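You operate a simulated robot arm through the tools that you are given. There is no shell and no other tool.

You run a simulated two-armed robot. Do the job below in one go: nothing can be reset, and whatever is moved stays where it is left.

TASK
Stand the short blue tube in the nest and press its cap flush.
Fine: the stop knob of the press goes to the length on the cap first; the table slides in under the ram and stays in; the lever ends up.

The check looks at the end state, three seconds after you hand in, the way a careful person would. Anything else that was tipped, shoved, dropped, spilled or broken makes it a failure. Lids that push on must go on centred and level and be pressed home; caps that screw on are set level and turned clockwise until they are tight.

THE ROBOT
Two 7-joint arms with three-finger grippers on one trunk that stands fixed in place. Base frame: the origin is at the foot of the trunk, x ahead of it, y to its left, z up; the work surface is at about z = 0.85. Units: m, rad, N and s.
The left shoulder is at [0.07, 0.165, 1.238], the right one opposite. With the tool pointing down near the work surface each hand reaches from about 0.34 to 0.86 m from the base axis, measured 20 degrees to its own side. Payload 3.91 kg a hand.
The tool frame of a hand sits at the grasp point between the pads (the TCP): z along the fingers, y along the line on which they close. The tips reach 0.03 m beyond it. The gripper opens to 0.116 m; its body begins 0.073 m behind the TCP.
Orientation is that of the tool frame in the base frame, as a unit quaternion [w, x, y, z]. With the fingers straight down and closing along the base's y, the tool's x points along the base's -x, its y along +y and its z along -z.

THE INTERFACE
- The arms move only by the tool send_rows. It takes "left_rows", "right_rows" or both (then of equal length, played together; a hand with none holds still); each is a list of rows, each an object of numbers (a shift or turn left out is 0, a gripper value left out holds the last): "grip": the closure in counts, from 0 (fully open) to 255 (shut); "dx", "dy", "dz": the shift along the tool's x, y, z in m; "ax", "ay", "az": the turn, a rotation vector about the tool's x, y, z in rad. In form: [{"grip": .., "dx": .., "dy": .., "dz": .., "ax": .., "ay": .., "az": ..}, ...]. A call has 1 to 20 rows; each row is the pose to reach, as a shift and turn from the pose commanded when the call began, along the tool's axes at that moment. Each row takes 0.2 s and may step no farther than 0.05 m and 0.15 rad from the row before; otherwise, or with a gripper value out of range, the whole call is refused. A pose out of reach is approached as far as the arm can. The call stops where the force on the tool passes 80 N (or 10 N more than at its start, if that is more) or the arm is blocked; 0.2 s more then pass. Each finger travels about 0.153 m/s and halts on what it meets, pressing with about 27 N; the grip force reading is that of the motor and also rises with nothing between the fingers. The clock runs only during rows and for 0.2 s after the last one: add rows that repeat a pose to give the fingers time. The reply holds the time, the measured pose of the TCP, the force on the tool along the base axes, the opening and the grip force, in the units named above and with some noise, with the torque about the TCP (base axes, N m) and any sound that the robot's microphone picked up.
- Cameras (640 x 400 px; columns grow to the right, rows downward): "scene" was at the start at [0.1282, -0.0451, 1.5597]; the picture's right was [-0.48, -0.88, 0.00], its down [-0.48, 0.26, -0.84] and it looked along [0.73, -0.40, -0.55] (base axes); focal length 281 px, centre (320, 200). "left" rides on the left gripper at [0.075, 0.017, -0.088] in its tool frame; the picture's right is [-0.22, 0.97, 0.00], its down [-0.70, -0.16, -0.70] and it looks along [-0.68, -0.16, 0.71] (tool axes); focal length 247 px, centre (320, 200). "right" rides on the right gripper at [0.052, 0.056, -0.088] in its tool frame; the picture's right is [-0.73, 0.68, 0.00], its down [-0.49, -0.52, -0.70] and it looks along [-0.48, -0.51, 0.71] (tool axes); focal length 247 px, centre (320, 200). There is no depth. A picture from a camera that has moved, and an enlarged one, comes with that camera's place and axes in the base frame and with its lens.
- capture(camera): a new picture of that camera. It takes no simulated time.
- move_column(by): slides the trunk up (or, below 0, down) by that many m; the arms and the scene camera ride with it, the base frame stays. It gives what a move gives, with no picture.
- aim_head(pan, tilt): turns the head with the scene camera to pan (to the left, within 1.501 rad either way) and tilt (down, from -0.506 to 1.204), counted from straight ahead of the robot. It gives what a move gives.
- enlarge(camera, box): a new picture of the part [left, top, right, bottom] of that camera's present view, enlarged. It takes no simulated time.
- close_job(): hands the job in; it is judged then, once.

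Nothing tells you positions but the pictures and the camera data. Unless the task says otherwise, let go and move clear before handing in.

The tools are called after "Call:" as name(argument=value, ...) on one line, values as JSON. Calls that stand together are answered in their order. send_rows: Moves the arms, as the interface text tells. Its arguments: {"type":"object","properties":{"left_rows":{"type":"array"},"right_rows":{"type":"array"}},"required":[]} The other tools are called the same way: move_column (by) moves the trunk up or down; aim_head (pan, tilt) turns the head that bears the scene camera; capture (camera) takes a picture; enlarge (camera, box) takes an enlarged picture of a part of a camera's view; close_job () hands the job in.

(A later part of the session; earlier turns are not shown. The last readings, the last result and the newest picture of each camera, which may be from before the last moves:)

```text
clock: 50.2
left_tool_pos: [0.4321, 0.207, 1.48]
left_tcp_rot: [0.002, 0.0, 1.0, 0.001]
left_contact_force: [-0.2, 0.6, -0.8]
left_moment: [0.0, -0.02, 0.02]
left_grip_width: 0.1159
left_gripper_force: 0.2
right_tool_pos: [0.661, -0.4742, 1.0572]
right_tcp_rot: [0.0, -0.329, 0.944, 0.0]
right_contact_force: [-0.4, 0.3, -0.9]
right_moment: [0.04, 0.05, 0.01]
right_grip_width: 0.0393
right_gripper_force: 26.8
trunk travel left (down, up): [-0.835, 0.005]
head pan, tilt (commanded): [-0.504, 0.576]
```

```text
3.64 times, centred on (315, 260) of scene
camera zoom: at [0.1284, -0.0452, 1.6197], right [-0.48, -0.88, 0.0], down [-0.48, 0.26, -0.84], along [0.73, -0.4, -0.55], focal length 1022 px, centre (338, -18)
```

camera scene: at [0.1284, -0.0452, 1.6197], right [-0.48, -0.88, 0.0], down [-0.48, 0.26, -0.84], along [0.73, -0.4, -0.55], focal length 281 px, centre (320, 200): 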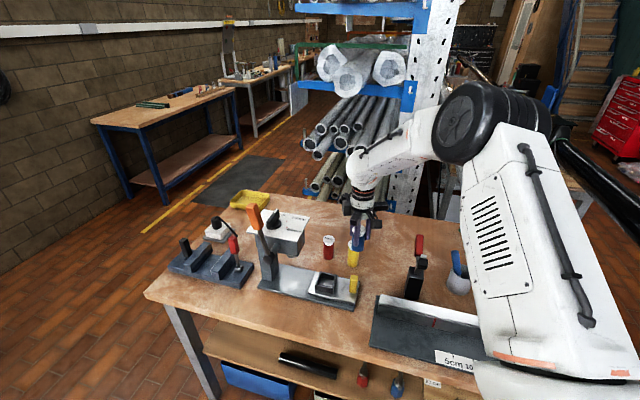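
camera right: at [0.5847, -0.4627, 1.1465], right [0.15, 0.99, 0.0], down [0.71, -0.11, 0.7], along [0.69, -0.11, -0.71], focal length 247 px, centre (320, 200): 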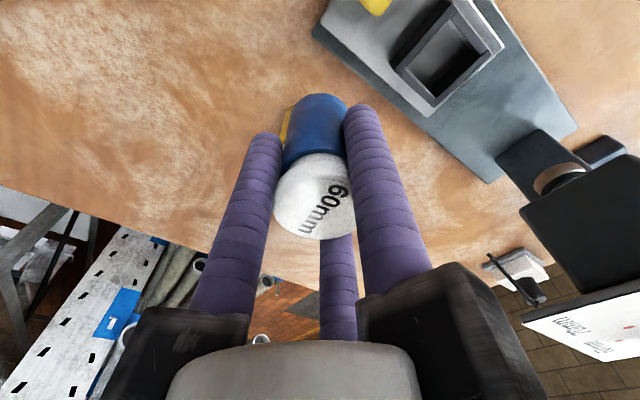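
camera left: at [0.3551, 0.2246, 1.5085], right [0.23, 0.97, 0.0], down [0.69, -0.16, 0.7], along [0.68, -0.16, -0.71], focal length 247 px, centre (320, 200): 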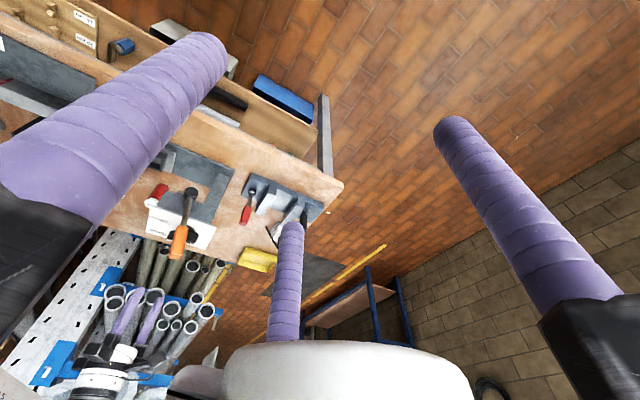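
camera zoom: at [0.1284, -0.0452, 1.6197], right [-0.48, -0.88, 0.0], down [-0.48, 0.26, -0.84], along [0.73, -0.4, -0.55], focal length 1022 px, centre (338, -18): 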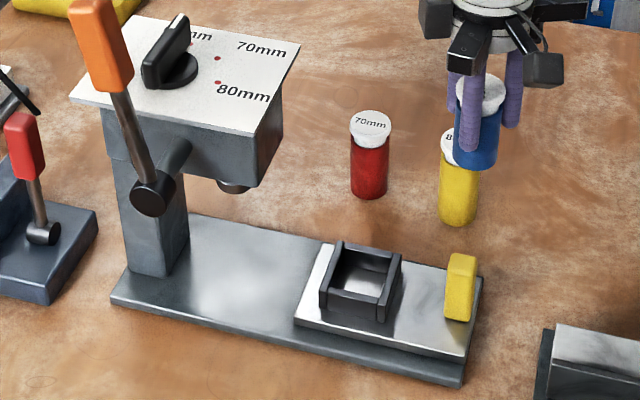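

The nest centre measures ≈ (0.667, -0.3645), with an inner width of about 44 mm. I'll move over it, completing the rotation, and stay high.

Call:
send_rows(right_rows=[{"dx": -0.0017, "dy": 0.0019, "az": -0.04}, {"dx": -0.0052, "dy": 0.0059, "az": -0.12}, {"dx": -0.0104, "dy": 0.0117, "az": -0.24}, {"dx": -0.0155, "dy": 0.0176, "az": -0.36}, {"dx": -0.0207, "dy": 0.0234, "az": -0.48}, {"dx": -0.0259, "dy": 0.0293, "az": -0.6}, {"dx": -0.0311, "dy": 0.0351, "az": -0.72}, {"dx": -0.0362, "dy": 0.041, "az": -0.84}, {"dx": -0.0414, "dy": 0.0468, "az": -0.96}, {"dx": -0.0466, "dy": 0.0527, "az": -1.08}, {"dx": -0.0518, "dy": 0.0585, "az": -1.2}, {"dx": -0.0569, "dy": 0.0644, "az": -1.32}, {"dx": -0.0621, "dy": 0.0702, "az": -1.44}, {"dx": -0.0673, "dy": 0.0761, "az": -1.56}, {"dx": -0.0712, "dy": 0.0805, "az": -1.65}, {"dx": -0.0728, "dy": 0.0823, "az": -1.688}, {"dx": -0.0728, "dy": 0.0823, "az": -1.688}])

Call:
capture(camera="right")

Call:
enlarge(camera="scene", box=[255, 175, 375, 315])

Call:
capture(camera="left")

```text
clock: 53.8
left_tool_pos: [0.4335, 0.208, 1.4798]
left_tcp_rot: [0.001, 0.001, 1.0, 0.0]
left_contact_force: [-0.4, 0.1, 0.2]
left_moment: [-0.03, -0.02, -0.02]
left_grip_width: 0.1159
left_gripper_force: 0.0
right_tool_pos: [0.6676, -0.3641, 1.0581]
right_tcp_rot: [0.0, 0.924, -0.383, 0.0]
right_contact_force: [-0.7, -1.0, -1.1]
right_moment: [0.0, -0.02, 0.03]
right_grip_width: 0.0392
right_gripper_force: 27.1
trunk travel left (down, up): [-0.835, 0.005]
head pan, tilt (commanded): [-0.504, 0.576]
```

```text
taken
camera right: at [0.6639, -0.4405, 1.1464], right [-1.0, 0.04, 0.0], down [0.03, 0.71, 0.7], along [0.02, 0.7, -0.71], focal length 247 px, centre (320, 200)
```

right: 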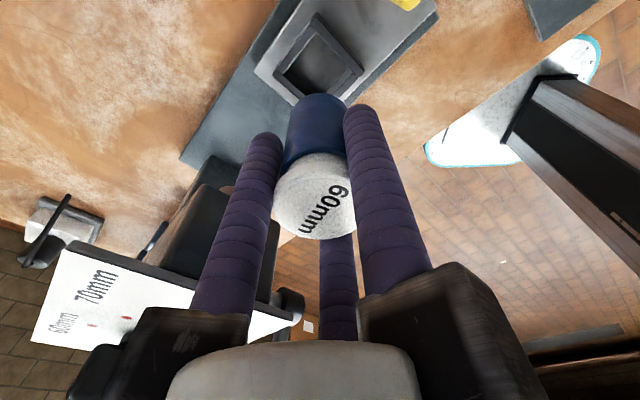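

```text
2.86 times, centred on (315, 245) of scene
camera zoom: at [0.1284, -0.0451, 1.6197], right [-0.48, -0.88, 0.0], down [-0.48, 0.26, -0.84], along [0.73, -0.4, -0.55], focal length 803 px, centre (334, 71)
```

zoom: 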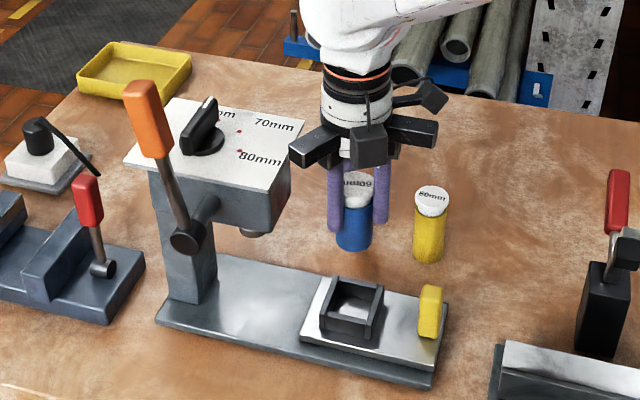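

```text
taken
camera left: at [0.3571, 0.2249, 1.5679], right [0.23, 0.97, 0.0], down [0.69, -0.16, 0.7], along [0.68, -0.16, -0.71], focal length 247 px, centre (320, 200)
```

left: 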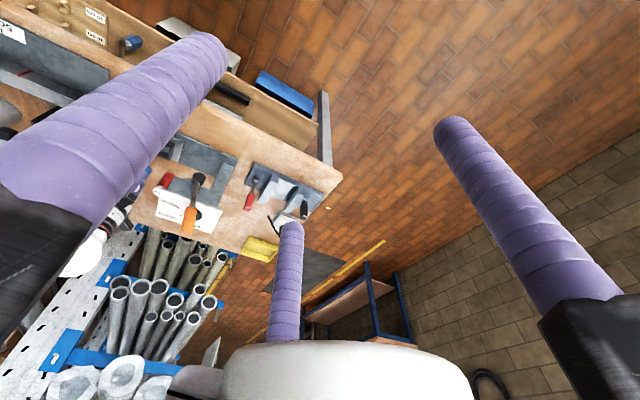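

The hand's open sector faces the press head and the tube hangs above the nest. I'll check alignment at higher zoom.

Call:
enlarge(camera="right", box=[240, 0, 400, 120])

Call:
enlarge(camera="scene", box=[295, 215, 365, 300])

```text
3.33 times, centred on (320, 60) of right
camera zoom: at [0.6639, -0.4405, 1.1464], right [-1.0, 0.04, 0.0], down [0.03, 0.71, 0.7], along [0.02, 0.7, -0.71], focal length 823 px, centre (320, 667)
```

zoom: 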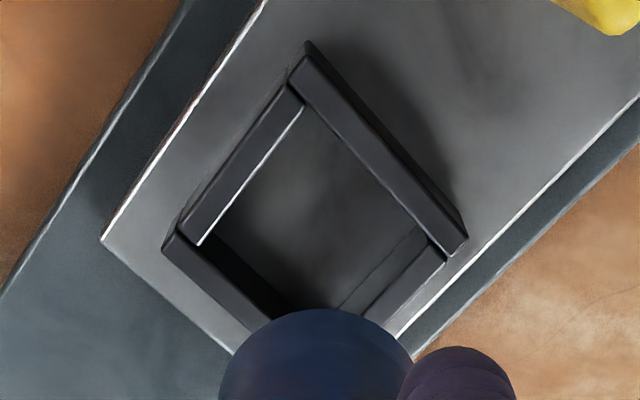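

```text
4.71 times, centred on (330, 258) of scene
camera zoom: at [0.1284, -0.0451, 1.6197], right [-0.48, -0.88, 0.0], down [-0.48, 0.26, -0.84], along [0.73, -0.4, -0.55], focal length 1323 px, centre (273, -71)
```

zoom: 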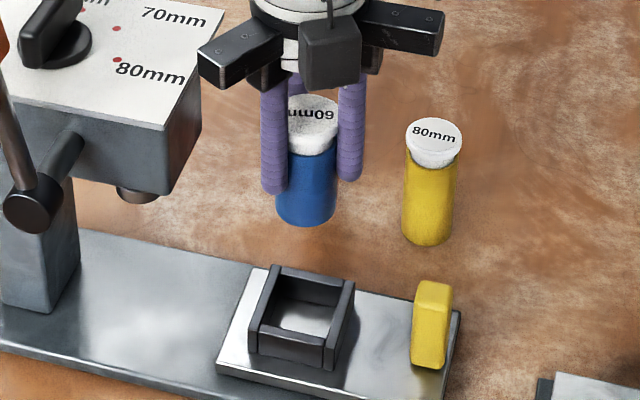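

Call:
enlarge(camera="scene", box=[318, 228, 352, 268])

Call:
enlarge(camera="right", box=[250, 80, 400, 250])

```text
10.00 times, centred on (335, 248) of scene
camera zoom: at [0.1284, -0.0451, 1.6197], right [-0.48, -0.88, 0.0], down [-0.48, 0.26, -0.84], along [0.73, -0.4, -0.55], focal length 2810 px, centre (170, -280)
```

zoom: 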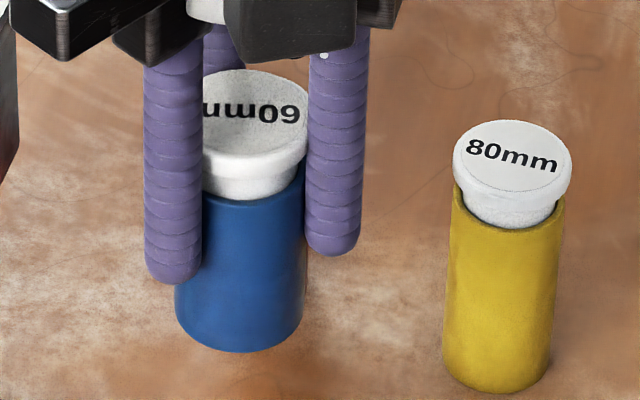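

```text
2.35 times, centred on (325, 165) of right
camera zoom: at [0.6639, -0.4405, 1.1464], right [-1.0, 0.04, 0.0], down [0.03, 0.71, 0.7], along [0.02, 0.7, -0.71], focal length 581 px, centre (308, 282)
```

zoom: 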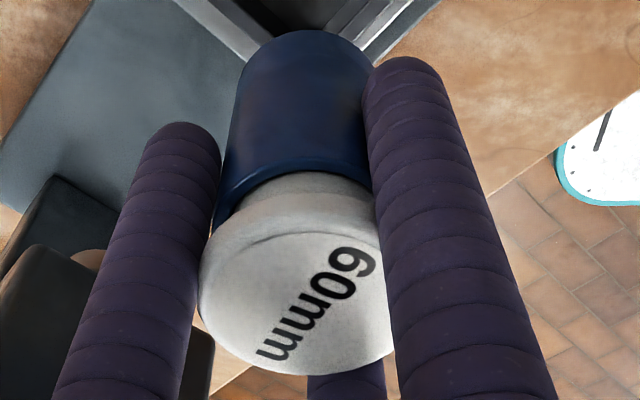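

The tube is vertical in the hand and over the nest to within about 2 mm. I'll lower it to just above the nest walls and check again.

Call:
send_rows(right_rows=[{"dz": 0.002}, {"dz": 0.006}, {"dz": 0.012}, {"dz": 0.02}, {"dz": 0.028}, {"dz": 0.036}, {"dz": 0.044}, {"dz": 0.052}, {"dz": 0.06}, {"dz": 0.068}, {"dz": 0.075}, {"dz": 0.079}, {"dz": 0.081}, {"dz": 0.082}, {"dz": 0.082}])

Call:
enlarge(camera="right", box=[240, 40, 400, 180])

Call:
enlarge(camera="scene", box=[300, 235, 360, 300])

Call:
enlarge(camera="scene", box=[255, 195, 375, 315])

```text
clock: 57.0
left_tool_pos: [0.4323, 0.2083, 1.4784]
left_tcp_rot: [0.001, 0.001, 1.0, 0.001]
left_contact_force: [-0.2, -0.1, -0.6]
left_moment: [0.01, 0.06, 0.01]
left_grip_width: 0.1158
left_gripper_force: 0.0
right_tool_pos: [0.6667, -0.3638, 0.9761]
right_tcp_rot: [0.001, 0.924, -0.383, 0.001]
right_contact_force: [0.2, 0.3, -0.7]
right_moment: [-0.01, 0.06, 0.03]
right_grip_width: 0.0393
right_gripper_force: 27.0
trunk travel left (down, up): [-0.835, 0.005]
head pan, tilt (commanded): [-0.504, 0.576]
```

```text
2.86 times, centred on (320, 110) of right
camera zoom: at [0.6636, -0.441, 1.0644], right [-1.0, 0.04, 0.0], down [0.03, 0.71, 0.7], along [0.03, 0.7, -0.71], focal length 706 px, centre (320, 457)
```

zoom: 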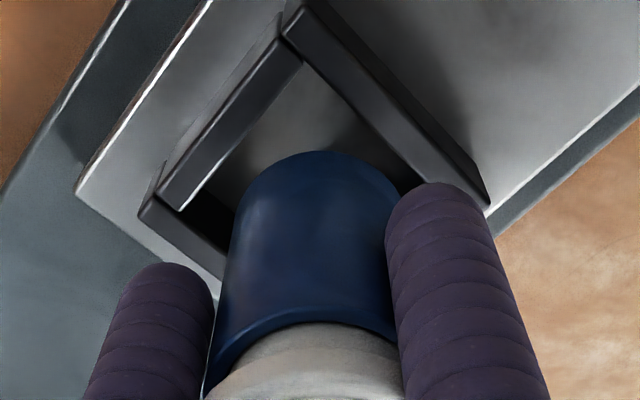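

```text
6.15 times, centred on (330, 268) of scene
camera zoom: at [0.1284, -0.0451, 1.6197], right [-0.48, -0.88, 0.0], down [-0.48, 0.26, -0.84], along [0.73, -0.4, -0.55], focal length 1730 px, centre (258, -215)
```

zoom: 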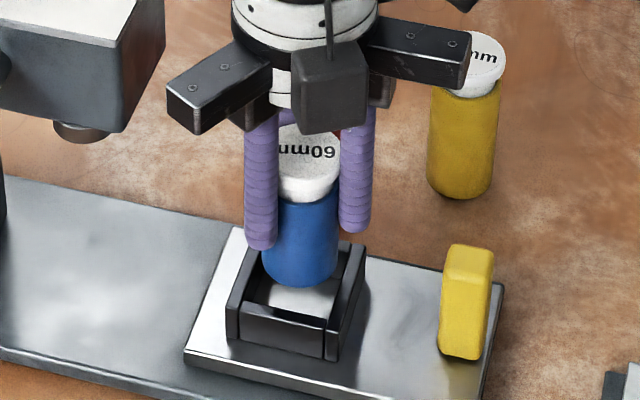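

```text
3.33 times, centred on (315, 255) of scene
camera zoom: at [0.1284, -0.0451, 1.6197], right [-0.48, -0.88, 0.0], down [-0.48, 0.26, -0.84], along [0.73, -0.4, -0.55], focal length 937 px, centre (337, 17)
```

zoom: 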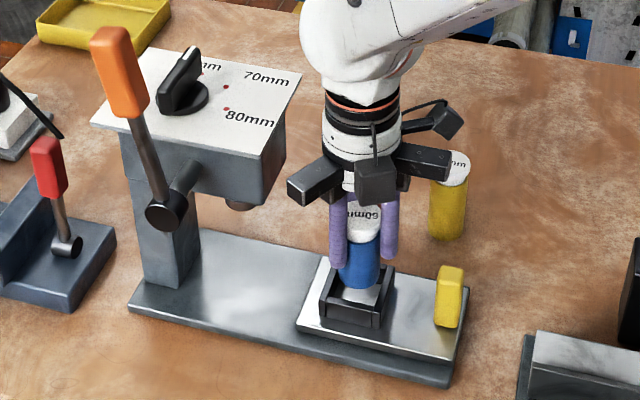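

The tube bottom is about 12 mm above the wall tops. Zooming in for the final offset.

Call:
enlarge(camera="scene", box=[310, 252, 350, 282])

Call:
enlarge(camera="right", box=[270, 35, 370, 115])

```text
13.33 times, centred on (330, 267) of scene
camera zoom: at [0.1284, -0.0451, 1.6197], right [-0.48, -0.88, 0.0], down [-0.48, 0.26, -0.84], along [0.73, -0.4, -0.55], focal length 3747 px, centre (187, -693)
```

zoom: 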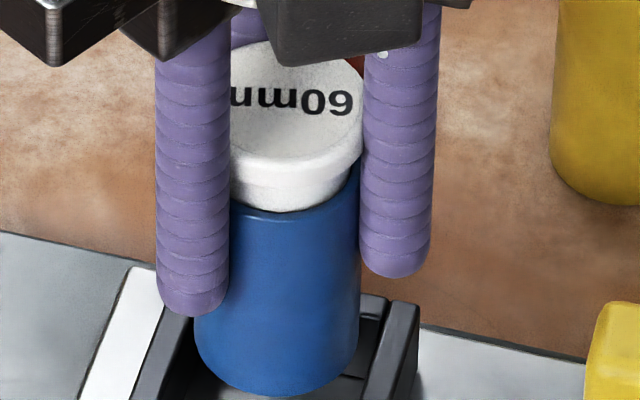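

```text
5.00 times, centred on (320, 75) of right
camera zoom: at [0.6636, -0.441, 1.0644], right [-1.0, 0.04, 0.0], down [0.03, 0.71, 0.7], along [0.03, 0.7, -0.71], focal length 1235 px, centre (320, 825)
```

zoom: 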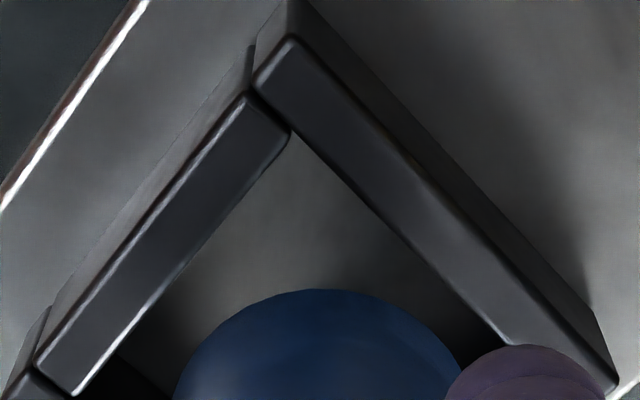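

Call:
enlarge(camera="scene", box=[308, 262, 358, 296])

```text
11.76 times, centred on (333, 279) of scene
camera zoom: at [0.1284, -0.0451, 1.6197], right [-0.48, -0.88, 0.0], down [-0.48, 0.26, -0.84], along [0.73, -0.4, -0.55], focal length 3306 px, centre (167, -729)
```

zoom: 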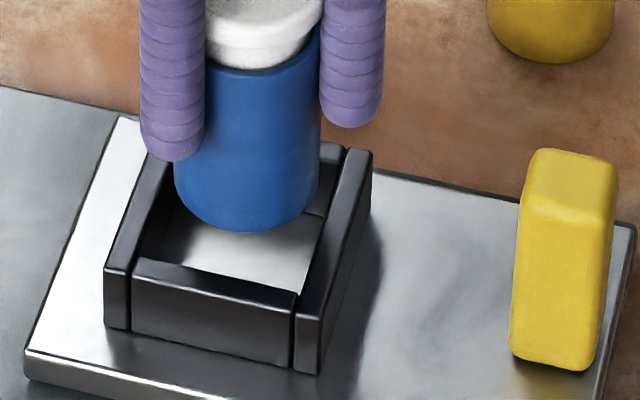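

Combining both cameras, the nest is about (+2.5, -1) mm from the tube axis. I'll apply that, then lower the tube 22 mm, slowly, into the mouth of the nest.

Call:
send_rows(right_rows=[{"dx": 0.0012, "dy": -0.0005}, {"dx": 0.0025, "dy": -0.0011}, {"dx": 0.0025, "dy": -0.0011, "dz": 0.003}, {"dx": 0.0025, "dy": -0.0011, "dz": 0.006}, {"dx": 0.0025, "dy": -0.0011, "dz": 0.009}, {"dx": 0.0025, "dy": -0.0011, "dz": 0.012}, {"dx": 0.0025, "dy": -0.0011, "dz": 0.015}, {"dx": 0.0025, "dy": -0.0011, "dz": 0.018}, {"dx": 0.0025, "dy": -0.0011, "dz": 0.02}, {"dx": 0.0025, "dy": -0.0011, "dz": 0.022}, {"dx": 0.0025, "dy": -0.0011, "dz": 0.022}])

Call:
enlarge(camera="scene", box=[308, 255, 358, 296])

Call:
enlarge(camera="right", box=[250, 40, 390, 160])

```text
clock: 59.4
left_tool_pos: [0.4321, 0.2082, 1.4794]
left_tcp_rot: [0.0, 0.001, 1.0, 0.0]
left_contact_force: [-0.9, -1.0, -0.8]
left_moment: [-0.01, 0.01, 0.0]
left_grip_width: 0.1157
left_gripper_force: 0.0
right_tool_pos: [0.6689, -0.3658, 0.9545]
right_tcp_rot: [0.001, 0.924, -0.383, 0.0]
right_contact_force: [-0.3, 1.0, -1.6]
right_moment: [0.0, 0.0, 0.01]
right_grip_width: 0.0395
right_gripper_force: 27.5
trunk travel left (down, up): [-0.835, 0.005]
head pan, tilt (commanded): [-0.504, 0.576]
```

```text
9.76 times, centred on (333, 276) of scene
camera zoom: at [0.1284, -0.0451, 1.6197], right [-0.48, -0.88, 0.0], down [-0.48, 0.26, -0.84], along [0.73, -0.4, -0.55], focal length 2742 px, centre (193, -537)
```

zoom: 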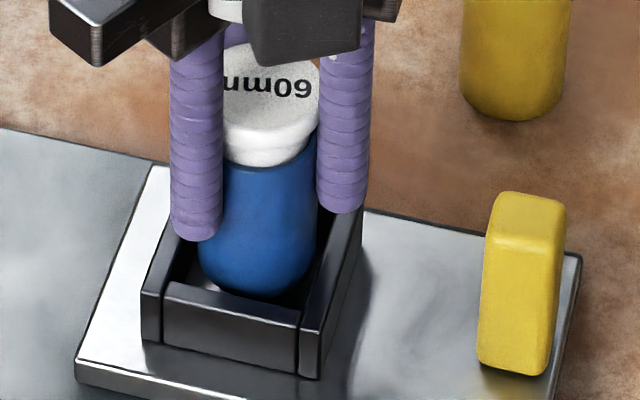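

```text
3.33 times, centred on (320, 100) of right
camera zoom: at [0.6666, -0.4422, 1.0424], right [-1.0, 0.04, 0.0], down [0.03, 0.71, 0.7], along [0.03, 0.7, -0.71], focal length 823 px, centre (320, 533)
```

zoom: 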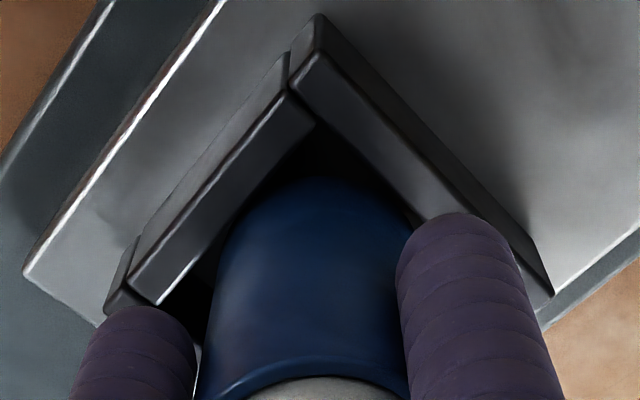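

The tube is inside the nest walls with no side force. Lowering the rest of the way in 2 mm steps.

Call:
send_rows(right_rows=[{"dz": 0.002}, {"dz": 0.004}, {"dz": 0.006}, {"dz": 0.008}, {"dz": 0.01}, {"dz": 0.012}, {"dz": 0.012}])

Call:
enlarge(camera="scene", box=[308, 255, 358, 296])

```text
clock: 61.0
left_tool_pos: [0.4321, 0.2066, 1.4796]
left_tcp_rot: [0.001, 0.001, 1.0, 0.0]
left_contact_force: [-0.8, 0.2, 0.0]
left_moment: [0.04, 0.0, 0.02]
left_grip_width: 0.116
left_gripper_force: 0.0
right_tool_pos: [0.6691, -0.3647, 0.9405]
right_tcp_rot: [-0.001, 0.924, -0.384, -0.001]
right_contact_force: [-0.3, 0.0, -0.5]
right_moment: [-0.01, 0.0, 0.0]
right_grip_width: 0.0393
right_gripper_force: 27.0
trunk travel left (down, up): [-0.835, 0.005]
head pan, tilt (commanded): [-0.504, 0.576]
```

```text
9.76 times, centred on (333, 276) of scene
camera zoom: at [0.1284, -0.0451, 1.6197], right [-0.48, -0.88, 0.0], down [-0.48, 0.26, -0.84], along [0.73, -0.4, -0.55], focal length 2742 px, centre (193, -537)
```

zoom: 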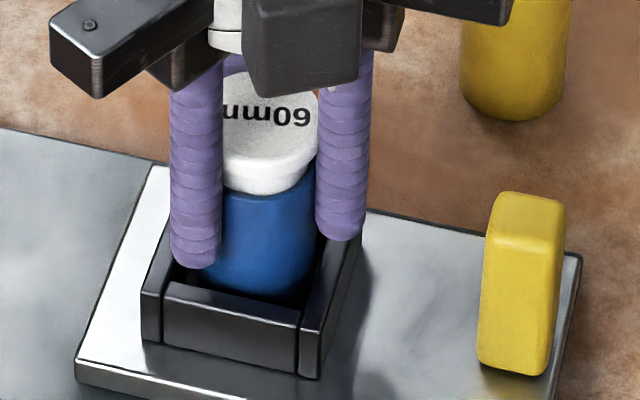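

Call:
send_rows(right_rows=[{"dz": 0.001}, {"dz": 0.002}, {"dz": 0.003}, {"dz": 0.003}])

Call:
enlarge(camera="scene", box=[308, 255, 358, 296])

Call:
enlarge(camera="right", box=[250, 40, 390, 160])

```text
clock: 62.0
left_tool_pos: [0.4321, 0.2083, 1.4802]
left_tcp_rot: [0.001, 0.001, 1.0, 0.001]
left_contact_force: [0.1, 0.1, 0.1]
left_moment: [-0.02, 0.0, 0.0]
left_grip_width: 0.1161
left_gripper_force: 0.2
right_tool_pos: [0.6689, -0.3661, 0.939]
right_tcp_rot: [0.001, 0.924, -0.383, 0.0]
right_contact_force: [-0.2, 0.3, -2.1]
right_moment: [0.03, 0.01, 0.02]
right_grip_width: 0.0396
right_gripper_force: 27.4
trunk travel left (down, up): [-0.835, 0.005]
head pan, tilt (commanded): [-0.504, 0.576]
```

```text
9.76 times, centred on (333, 276) of scene
camera zoom: at [0.1284, -0.0451, 1.6197], right [-0.48, -0.88, 0.0], down [-0.48, 0.26, -0.84], along [0.73, -0.4, -0.55], focal length 2742 px, centre (193, -537)
```

zoom: 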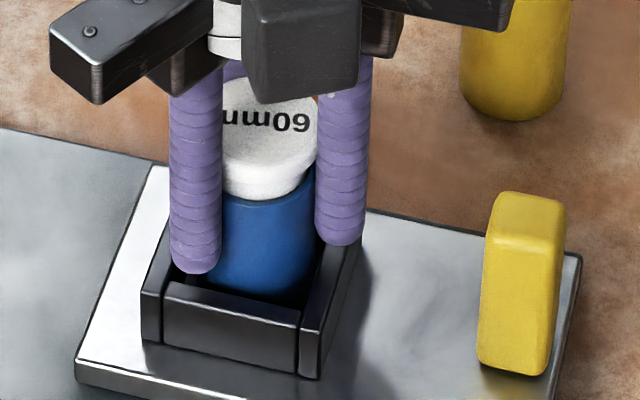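

```text
3.33 times, centred on (320, 100) of right
camera zoom: at [0.6664, -0.4419, 1.0274], right [-1.0, 0.04, 0.0], down [0.03, 0.71, 0.7], along [0.03, 0.7, -0.71], focal length 823 px, centre (320, 533)
```

zoom: 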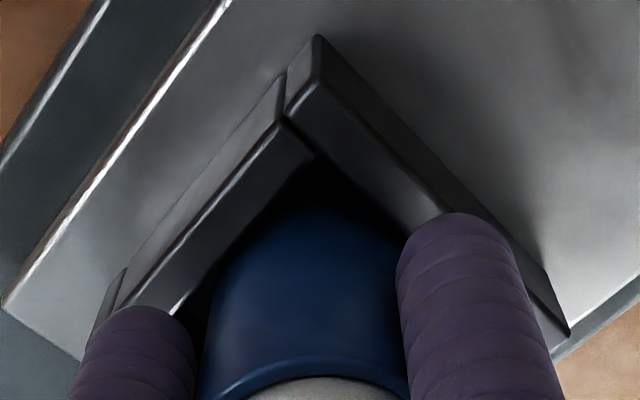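

Call:
send_rows(right_rows=[{"dz": 0.001}, {"dz": 0.002}, {"dz": 0.003}, {"dz": 0.003}])

Call:
enlarge(camera="scene", box=[308, 255, 358, 296])

Call:
enlarge(camera="right", box=[250, 90, 390, 210])

```text
clock: 63.0
left_tool_pos: [0.431, 0.2093, 1.4805]
left_tcp_rot: [0.002, 0.001, 1.0, 0.001]
left_contact_force: [-0.8, 0.2, 0.0]
left_moment: [0.02, 0.03, 0.0]
left_grip_width: 0.116
left_gripper_force: 0.0
right_tool_pos: [0.6688, -0.3658, 0.938]
right_tcp_rot: [-0.001, 0.923, -0.384, 0.001]
right_contact_force: [1.1, -1.9, 8.1]
right_moment: [-0.13, 0.07, 0.03]
right_grip_width: 0.0395
right_gripper_force: 26.7
trunk travel left (down, up): [-0.835, 0.005]
head pan, tilt (commanded): [-0.504, 0.576]
```

```text
9.76 times, centred on (333, 276) of scene
camera zoom: at [0.1273, -0.0447, 1.6199], right [-0.48, -0.88, 0.0], down [-0.48, 0.26, -0.84], along [0.73, -0.41, -0.54], focal length 2742 px, centre (193, -537)
```

zoom: 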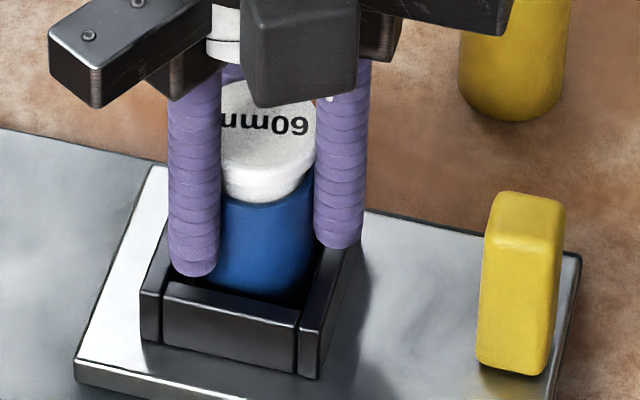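

```text
3.33 times, centred on (320, 150) of right
camera zoom: at [0.6664, -0.4417, 1.0259], right [-1.0, 0.04, 0.0], down [0.03, 0.71, 0.7], along [0.03, 0.7, -0.71], focal length 823 px, centre (320, 367)
```

zoom: 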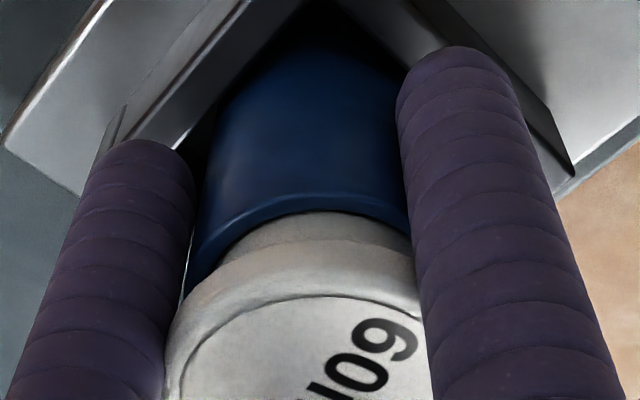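

Contact with the nest floor (+8 N, tube seated at floor height). I'll relieve the pressure by 2 mm, then open the fingers slowly.

Call:
send_rows(right_rows=[{"dz": -0.001}, {"dz": -0.002}, {"dz": -0.002, "grip": 190}, {"dz": -0.002, "grip": 170}, {"dz": -0.002, "grip": 160}, {"dz": -0.002, "grip": 150}, {"dz": -0.002, "grip": 140}, {"dz": -0.002, "grip": 130}, {"dz": -0.002, "grip": 120}, {"dz": -0.002, "grip": 120}])

Call:
enlarge(camera="scene", box=[308, 250, 358, 296])

Call:
enlarge(camera="right", box=[240, 70, 420, 230])

```text
clock: 65.2
left_tool_pos: [0.4327, 0.2069, 1.4788]
left_tcp_rot: [0.0, 0.001, 1.0, 0.0]
left_contact_force: [-0.2, -0.7, 0.2]
left_moment: [0.01, -0.05, 0.02]
left_grip_width: 0.1161
left_gripper_force: 0.0
right_tool_pos: [0.6702, -0.3662, 0.9373]
right_tcp_rot: [0.0, 0.924, -0.383, 0.0]
right_contact_force: [0.4, 0.0, -0.8]
right_moment: [-0.03, 0.02, -0.02]
right_grip_width: 0.0613
right_gripper_force: 0.1
trunk travel left (down, up): [-0.835, 0.005]
head pan, tilt (commanded): [-0.504, 0.576]
```

```text
8.70 times, centred on (333, 273) of scene
camera zoom: at [0.1283, -0.0451, 1.6197], right [-0.48, -0.88, 0.0], down [-0.48, 0.26, -0.84], along [0.73, -0.4, -0.55], focal length 2444 px, centre (207, -435)
```

zoom: 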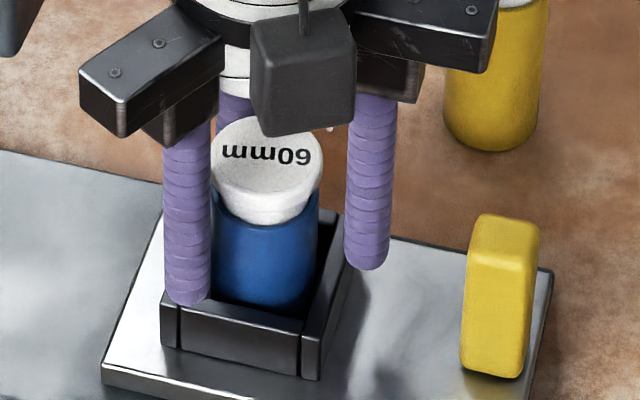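

```text
2.50 times, centred on (330, 150) of right
camera zoom: at [0.6667, -0.4421, 1.0265], right [-1.0, 0.04, 0.0], down [0.03, 0.71, 0.7], along [0.03, 0.7, -0.71], focal length 617 px, centre (295, 325)
```

zoom: 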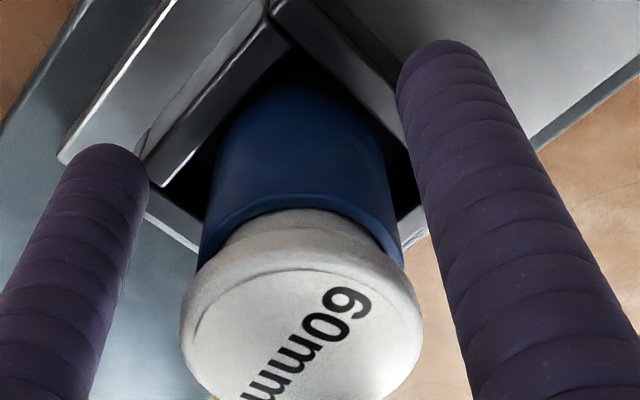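

The tube stands in the nest with its cap in place. Rising straight up, clear of it.

Call:
send_rows(right_rows=[{"dz": -0.01}, {"dz": -0.03}, {"dz": -0.06}, {"dz": -0.09}, {"dz": -0.12}, {"dz": -0.15}, {"dz": -0.15}])

Call:
enlarge(camera="scene", box=[255, 205, 375, 315])

Call:
enlarge(camera="scene", box=[308, 240, 358, 296])

Call:
capture(camera="right")

```text
clock: 66.8
left_tool_pos: [0.432, 0.2076, 1.48]
left_tcp_rot: [0.001, 0.001, 1.0, -0.001]
left_contact_force: [0.0, 0.1, -0.5]
left_moment: [0.02, 0.02, 0.0]
left_grip_width: 0.1161
left_gripper_force: 0.0
right_tool_pos: [0.669, -0.3663, 1.088]
right_tcp_rot: [0.001, 0.924, -0.383, 0.0]
right_contact_force: [-0.1, -0.2, 0.4]
right_moment: [-0.01, 0.03, -0.01]
right_grip_width: 0.0615
right_gripper_force: 0.0
trunk travel left (down, up): [-0.835, 0.005]
head pan, tilt (commanded): [-0.504, 0.576]
```

```text
3.64 times, centred on (315, 260) of scene
camera zoom: at [0.1287, -0.0452, 1.6197], right [-0.48, -0.88, 0.0], down [-0.48, 0.26, -0.84], along [0.73, -0.4, -0.55], focal length 1022 px, centre (338, -18)
```

zoom: 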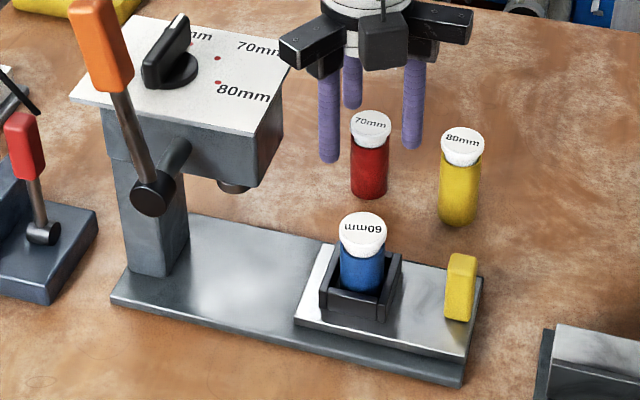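

```text
7.14 times, centred on (333, 268) of scene
camera zoom: at [0.1287, -0.0452, 1.6197], right [-0.48, -0.88, 0.0], down [-0.48, 0.26, -0.84], along [0.73, -0.4, -0.55], focal length 2008 px, centre (227, -286)
```

zoom: 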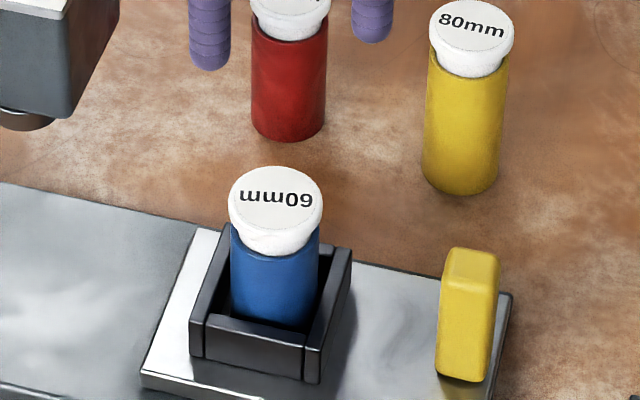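

```text
taken
camera right: at [0.6666, -0.4422, 1.1762], right [-1.0, 0.04, 0.0], down [0.03, 0.71, 0.7], along [0.03, 0.7, -0.71], focal length 247 px, centre (320, 200)
```

right: 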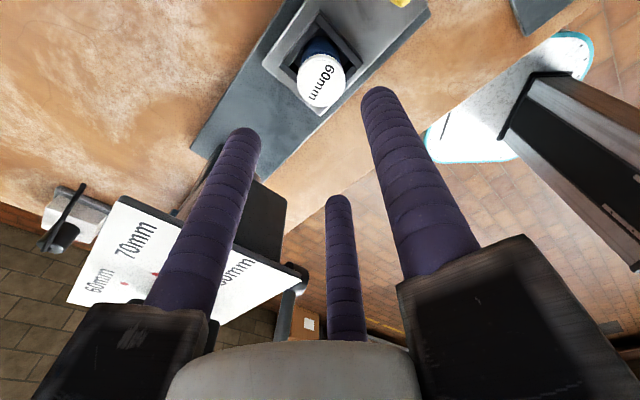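

Blue tube is standing in the nest. Next I close the fingers to a fist and move beyond the outer side of the yellow handle so I can push the table in along the rail.

Call:
send_rows(right_rows=[{"dx": 0.001, "dy": 0.03, "grip": 170}, {"dx": 0.002, "dy": 0.065, "grip": 230}, {"dx": 0.003, "dy": 0.1, "grip": 255}, {"dx": 0.003, "dy": 0.132}, {"dx": 0.003, "dy": 0.132}])

Call:
capture(camera="right")

Call:
enlarge(camera="scene", box=[285, 205, 405, 315])

```text
clock: 68.0
left_tool_pos: [0.4323, 0.2081, 1.4777]
left_tcp_rot: [0.001, 0.0, 1.0, 0.0]
left_contact_force: [0.7, 0.2, 0.0]
left_moment: [-0.01, -0.02, 0.02]
left_grip_width: 0.116
left_gripper_force: 0.1
right_tool_pos: [0.5777, -0.4621, 1.0882]
right_tcp_rot: [0.0, 0.924, -0.382, 0.0]
right_contact_force: [0.5, -0.3, -0.5]
right_moment: [0.02, -0.02, 0.02]
right_grip_width: 0.009
right_gripper_force: 27.7
trunk travel left (down, up): [-0.835, 0.005]
head pan, tilt (commanded): [-0.504, 0.576]
```

```text
taken
camera right: at [0.5748, -0.5374, 1.1762], right [-1.0, 0.04, 0.0], down [0.03, 0.71, 0.7], along [0.03, 0.7, -0.71], focal length 247 px, centre (320, 200)
```

right: 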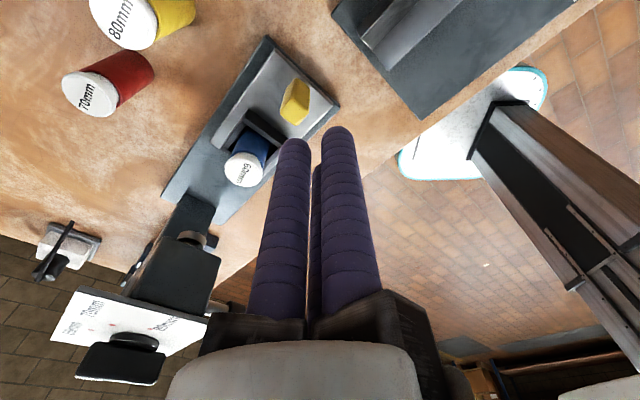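

```text
3.64 times, centred on (345, 260) of scene
camera zoom: at [0.1287, -0.0446, 1.6197], right [-0.48, -0.88, 0.0], down [-0.48, 0.26, -0.84], along [0.73, -0.41, -0.55], focal length 1022 px, centre (229, -18)
```

zoom: 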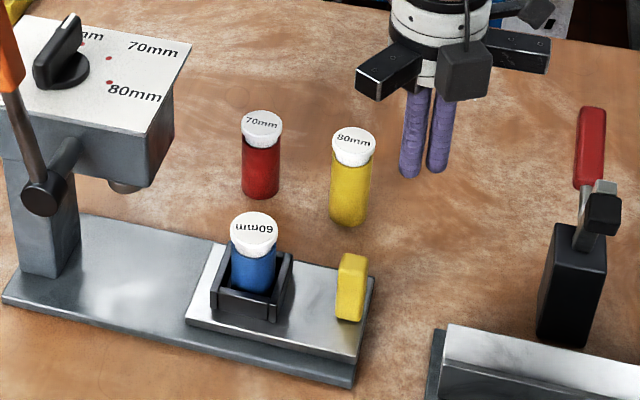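

Call:
enlarge(camera="right", box=[210, 30, 370, 200])

```text
2.35 times, centred on (290, 115) of right
camera zoom: at [0.5748, -0.5374, 1.1762], right [-1.0, 0.04, 0.0], down [0.03, 0.71, 0.7], along [0.03, 0.7, -0.71], focal length 581 px, centre (391, 400)
```

zoom: 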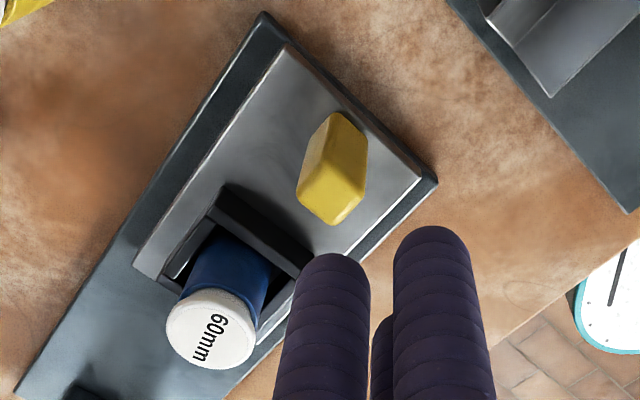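

The handle centre is ≈ (0.602, -0.435), on the rail line. I'll back off 8 mm more along the rail and descend so the tips sit about 2 cm above the slide plate.

Call:
send_rows(right_rows=[{"dx": -0.002, "dy": 0.008, "dz": 0.0}, {"dx": -0.002, "dy": 0.008, "dz": 0.04}, {"dx": -0.002, "dy": 0.008, "dz": 0.08}, {"dx": -0.002, "dy": 0.008, "dz": 0.12}, {"dx": -0.002, "dy": 0.008, "dz": 0.145}, {"dx": -0.002, "dy": 0.008, "dz": 0.157}, {"dx": -0.002, "dy": 0.008, "dz": 0.157}])

Call:
capture(camera="right")

Call:
enlarge(camera="scene", box=[285, 205, 405, 315])

```text
clock: 69.6
left_tool_pos: [0.4324, 0.2093, 1.48]
left_tcp_rot: [0.001, 0.0, 1.0, 0.0]
left_contact_force: [-0.7, 0.1, -0.3]
left_moment: [0.01, -0.03, 0.0]
left_grip_width: 0.116
left_gripper_force: 0.1
right_tool_pos: [0.5707, -0.4656, 0.9307]
right_tcp_rot: [-0.001, 0.924, -0.383, 0.0]
right_contact_force: [0.5, -0.4, -0.1]
right_moment: [0.04, -0.03, 0.03]
right_grip_width: 0.0092
right_gripper_force: 26.7
trunk travel left (down, up): [-0.835, 0.005]
head pan, tilt (commanded): [-0.504, 0.576]
```

```text
taken
camera right: at [0.5677, -0.5416, 1.0192], right [-1.0, 0.04, 0.0], down [0.03, 0.71, 0.7], along [0.03, 0.7, -0.71], focal length 247 px, centre (320, 200)
```

right: 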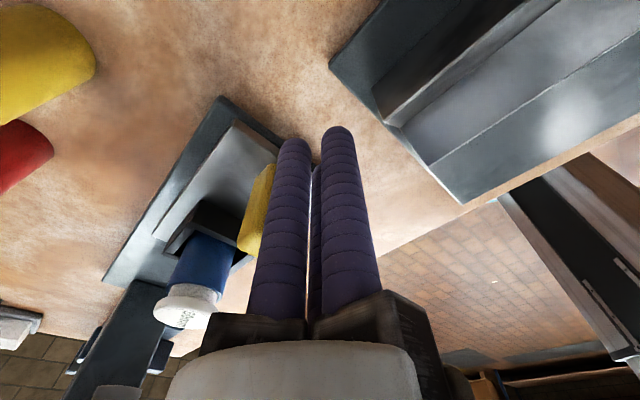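

```text
3.64 times, centred on (345, 260) of scene
camera zoom: at [0.1277, -0.045, 1.6198], right [-0.48, -0.88, 0.0], down [-0.48, 0.26, -0.84], along [0.73, -0.4, -0.55], focal length 1022 px, centre (229, -18)
```

zoom: 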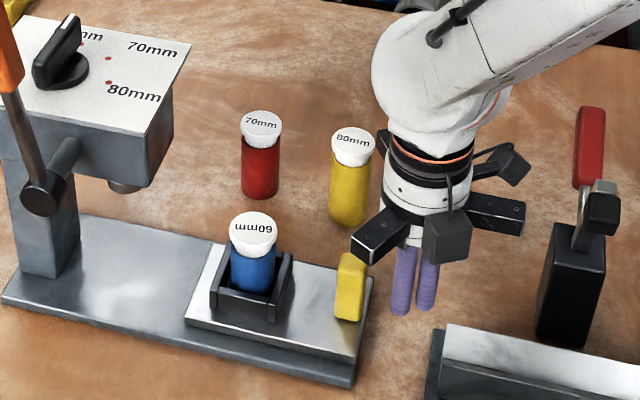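

The fist is just outside the handle on the rail line. Pushing in slowly along +u (tool -y).

Call:
send_rows(right_rows=[{"dy": -0.004}, {"dy": -0.008}, {"dy": -0.012}, {"dy": -0.015}, {"dy": -0.018}, {"dy": -0.021}, {"dy": -0.025}, {"dy": -0.029}, {"dy": -0.034}, {"dy": -0.039}, {"dy": -0.044}, {"dy": -0.049}, {"dy": -0.054}, {"dy": -0.058}, {"dy": -0.06}, {"dy": -0.06}])

Call:
enlarge(camera="scene", box=[265, 195, 385, 305])

Call:
capture(camera="right")

```text
clock: 73.0
left_tool_pos: [0.4311, 0.2089, 1.48]
left_tcp_rot: [0.0, 0.001, 1.0, 0.0]
left_contact_force: [0.6, 0.2, -0.5]
left_moment: [0.01, -0.03, -0.02]
left_grip_width: 0.1159
left_gripper_force: 0.0
right_tool_pos: [0.6132, -0.4225, 0.9309]
right_tcp_rot: [0.0, 0.923, -0.384, 0.0]
right_contact_force: [-2.4, -0.7, 0.1]
right_moment: [0.02, -0.03, 0.05]
right_grip_width: 0.0092
right_gripper_force: 26.6
trunk travel left (down, up): [-0.835, 0.005]
head pan, tilt (commanded): [-0.504, 0.576]
```

```text
3.64 times, centred on (325, 250) of scene
camera zoom: at [0.1279, -0.0452, 1.6198], right [-0.48, -0.88, 0.0], down [-0.48, 0.26, -0.84], along [0.73, -0.4, -0.55], focal length 1022 px, centre (302, 18)
```

zoom: 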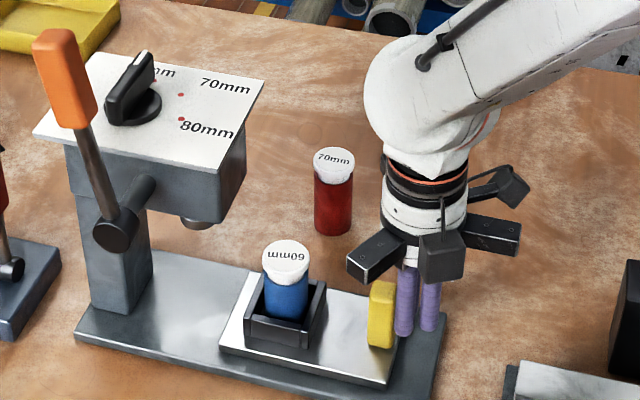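

```text
taken
camera right: at [0.6103, -0.499, 1.0194], right [-1.0, 0.04, 0.0], down [0.03, 0.71, 0.7], along [0.03, 0.7, -0.71], focal length 247 px, centre (320, 200)
```

right: 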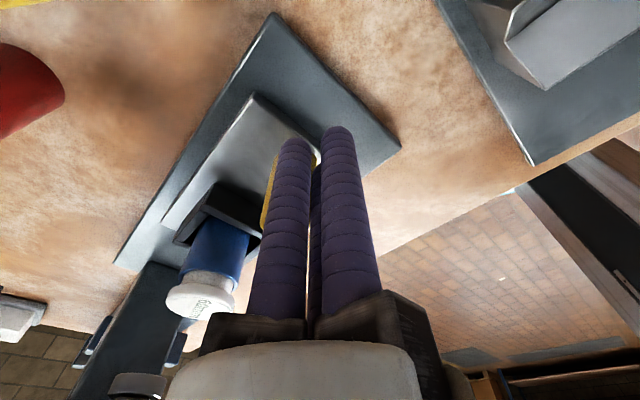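

The table slides smoothly and the tube stays upright. Continuing.

Call:
send_rows(right_rows=[{"dy": -0.002}, {"dy": -0.005}, {"dy": -0.009}, {"dy": -0.013}, {"dy": -0.017}, {"dy": -0.021}, {"dy": -0.025}, {"dy": -0.029}, {"dy": -0.033}, {"dy": -0.037}, {"dy": -0.041}, {"dy": -0.045}, {"dy": -0.049}, {"dy": -0.053}, {"dy": -0.056}, {"dy": -0.058}, {"dy": -0.058}])

Call:
enlarge(camera="scene", box=[255, 195, 375, 305])

Call:
capture(camera="right")

```text
clock: 76.6
left_tool_pos: [0.4327, 0.2071, 1.4797]
left_tcp_rot: [0.0, 0.0, 1.0, 0.001]
left_contact_force: [0.1, -0.7, -0.1]
left_moment: [0.02, 0.01, -0.01]
left_grip_width: 0.116
left_gripper_force: 0.1
right_tool_pos: [0.6537, -0.3808, 0.9297]
right_tcp_rot: [0.0, 0.923, -0.384, -0.001]
right_contact_force: [-1.2, -0.6, 1.0]
right_moment: [0.0, 0.01, 0.05]
right_grip_width: 0.009
right_gripper_force: 27.0
trunk travel left (down, up): [-0.835, 0.005]
head pan, tilt (commanded): [-0.504, 0.576]
```

```text
3.64 times, centred on (315, 250) of scene
camera zoom: at [0.128, -0.0452, 1.6198], right [-0.48, -0.88, 0.0], down [-0.48, 0.26, -0.84], along [0.73, -0.4, -0.55], focal length 1022 px, centre (338, 18)
```

zoom: 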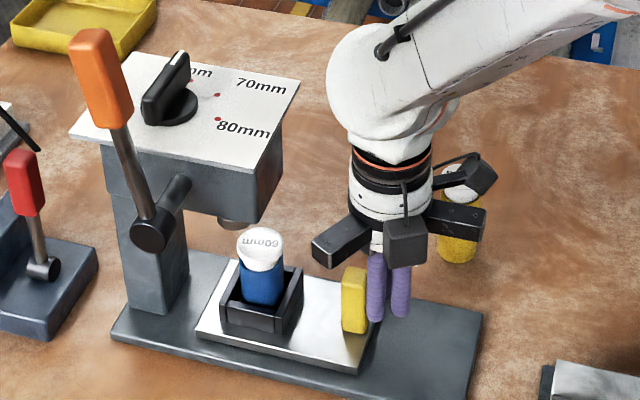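

```text
taken
camera right: at [0.6513, -0.4582, 1.0191], right [-1.0, 0.04, 0.0], down [0.03, 0.71, 0.7], along [0.03, 0.7, -0.71], focal length 247 px, centre (320, 200)
```

right: 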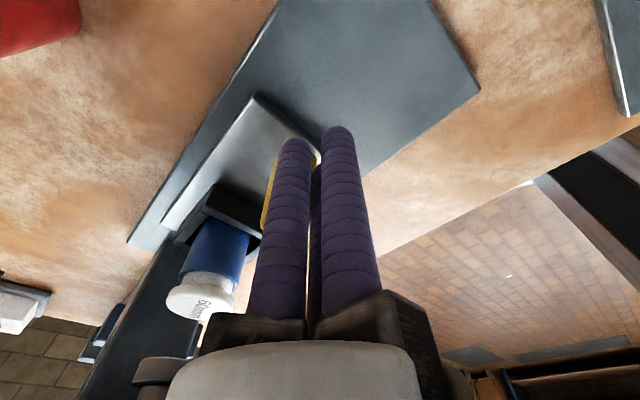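

Nearly under the ram. I'll check the cap and ram, then push the last stretch.

Call:
enlarge(camera="scene", box=[275, 235, 330, 290])

Call:
send_rows(right_rows=[{"dy": -0.002}, {"dy": -0.005}, {"dy": -0.008}, {"dy": -0.011}, {"dy": -0.014}, {"dy": -0.016}, {"dy": -0.018}, {"dy": -0.018}])

Call:
enlarge(camera="scene", box=[255, 195, 375, 305])

Call:
enlarge(camera="scene", box=[275, 235, 330, 290])

```text
7.27 times, centred on (302, 262) of scene
camera zoom: at [0.128, -0.0452, 1.6198], right [-0.48, -0.88, 0.0], down [-0.48, 0.26, -0.84], along [0.73, -0.4, -0.55], focal length 2044 px, centre (447, -254)
```

zoom: 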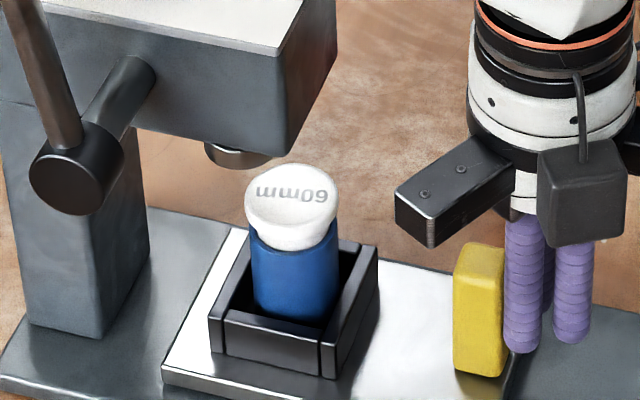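

```text
clock: 78.4
left_tool_pos: [0.4322, 0.2087, 1.4801]
left_tcp_rot: [0.0, 0.001, 1.0, 0.0]
left_contact_force: [0.7, 0.3, -0.1]
left_moment: [0.0, 0.01, 0.01]
left_grip_width: 0.1162
left_gripper_force: 0.1
right_tool_pos: [0.6672, -0.3685, 0.9321]
right_tcp_rot: [0.0, 0.923, -0.384, 0.0]
right_contact_force: [-1.0, 0.0, 0.0]
right_moment: [-0.03, 0.01, 0.03]
right_grip_width: 0.0089
right_gripper_force: 26.6
trunk travel left (down, up): [-0.835, 0.005]
head pan, tilt (commanded): [-0.504, 0.576]
```

```text
3.64 times, centred on (315, 250) of scene
camera zoom: at [0.1283, -0.045, 1.6197], right [-0.48, -0.88, 0.0], down [-0.48, 0.26, -0.84], along [0.73, -0.4, -0.55], focal length 1022 px, centre (338, 18)
```

zoom: 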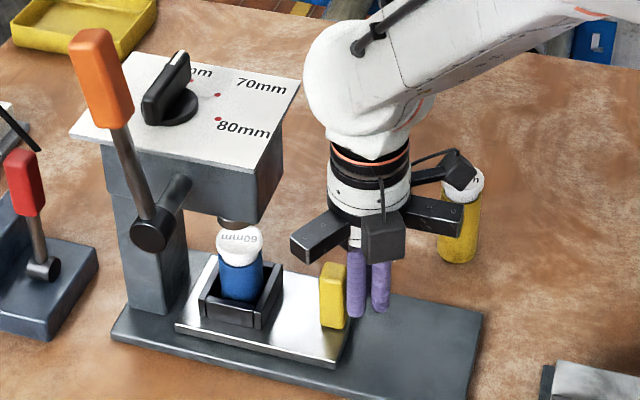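

```text
7.27 times, centred on (302, 262) of scene
camera zoom: at [0.1283, -0.045, 1.6197], right [-0.48, -0.88, 0.0], down [-0.48, 0.26, -0.84], along [0.73, -0.4, -0.55], focal length 2044 px, centre (447, -254)
```

zoom: 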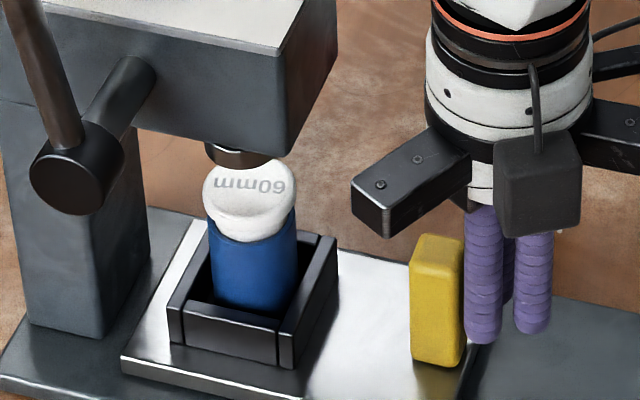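

Almost there: the cap is a few mm short of the ram centre. I'll push on slowly until the table meets its stop.

Call:
send_rows(right_rows=[{"dy": -0.001}, {"dy": -0.002}, {"dy": -0.003}, {"dy": -0.004}, {"dy": -0.005}, {"dy": -0.006}, {"dy": -0.007}, {"dy": -0.007}])

Call:
enlarge(camera="scene", box=[275, 225, 330, 290])

Call:
capture(camera="right")

```text
clock: 80.2
left_tool_pos: [0.4301, 0.2057, 1.4804]
left_tcp_rot: [0.002, 0.001, 1.0, 0.001]
left_contact_force: [0.2, -0.2, 0.0]
left_moment: [-0.02, 0.0, -0.02]
left_grip_width: 0.1159
left_gripper_force: 0.0
right_tool_pos: [0.6692, -0.3669, 0.9299]
right_tcp_rot: [0.0, 0.923, -0.384, -0.001]
right_contact_force: [-15.9, -11.6, -0.2]
right_moment: [-0.04, 0.02, 0.28]
right_grip_width: 0.0093
right_gripper_force: 26.5
trunk travel left (down, up): [-0.835, 0.005]
head pan, tilt (commanded): [-0.504, 0.576]
```

```text
6.15 times, centred on (302, 258) of scene
camera zoom: at [0.1253, -0.0472, 1.6199], right [-0.48, -0.88, 0.0], down [-0.48, 0.26, -0.84], along [0.73, -0.4, -0.54], focal length 1730 px, centre (428, -154)
```

zoom: 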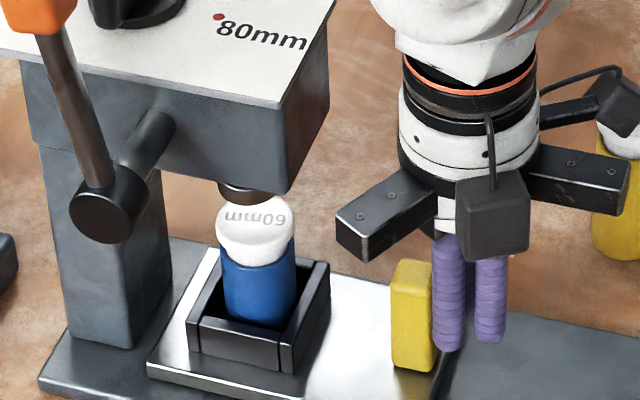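

```text
taken
camera right: at [0.6658, -0.4434, 1.0192], right [-1.0, 0.04, 0.0], down [0.03, 0.71, 0.7], along [0.03, 0.7, -0.71], focal length 247 px, centre (320, 200)
```

right: 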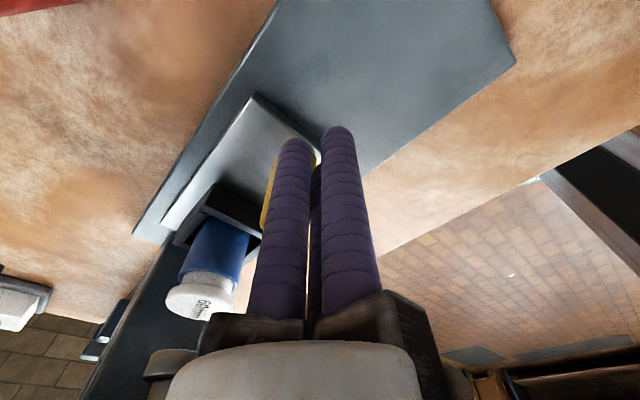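

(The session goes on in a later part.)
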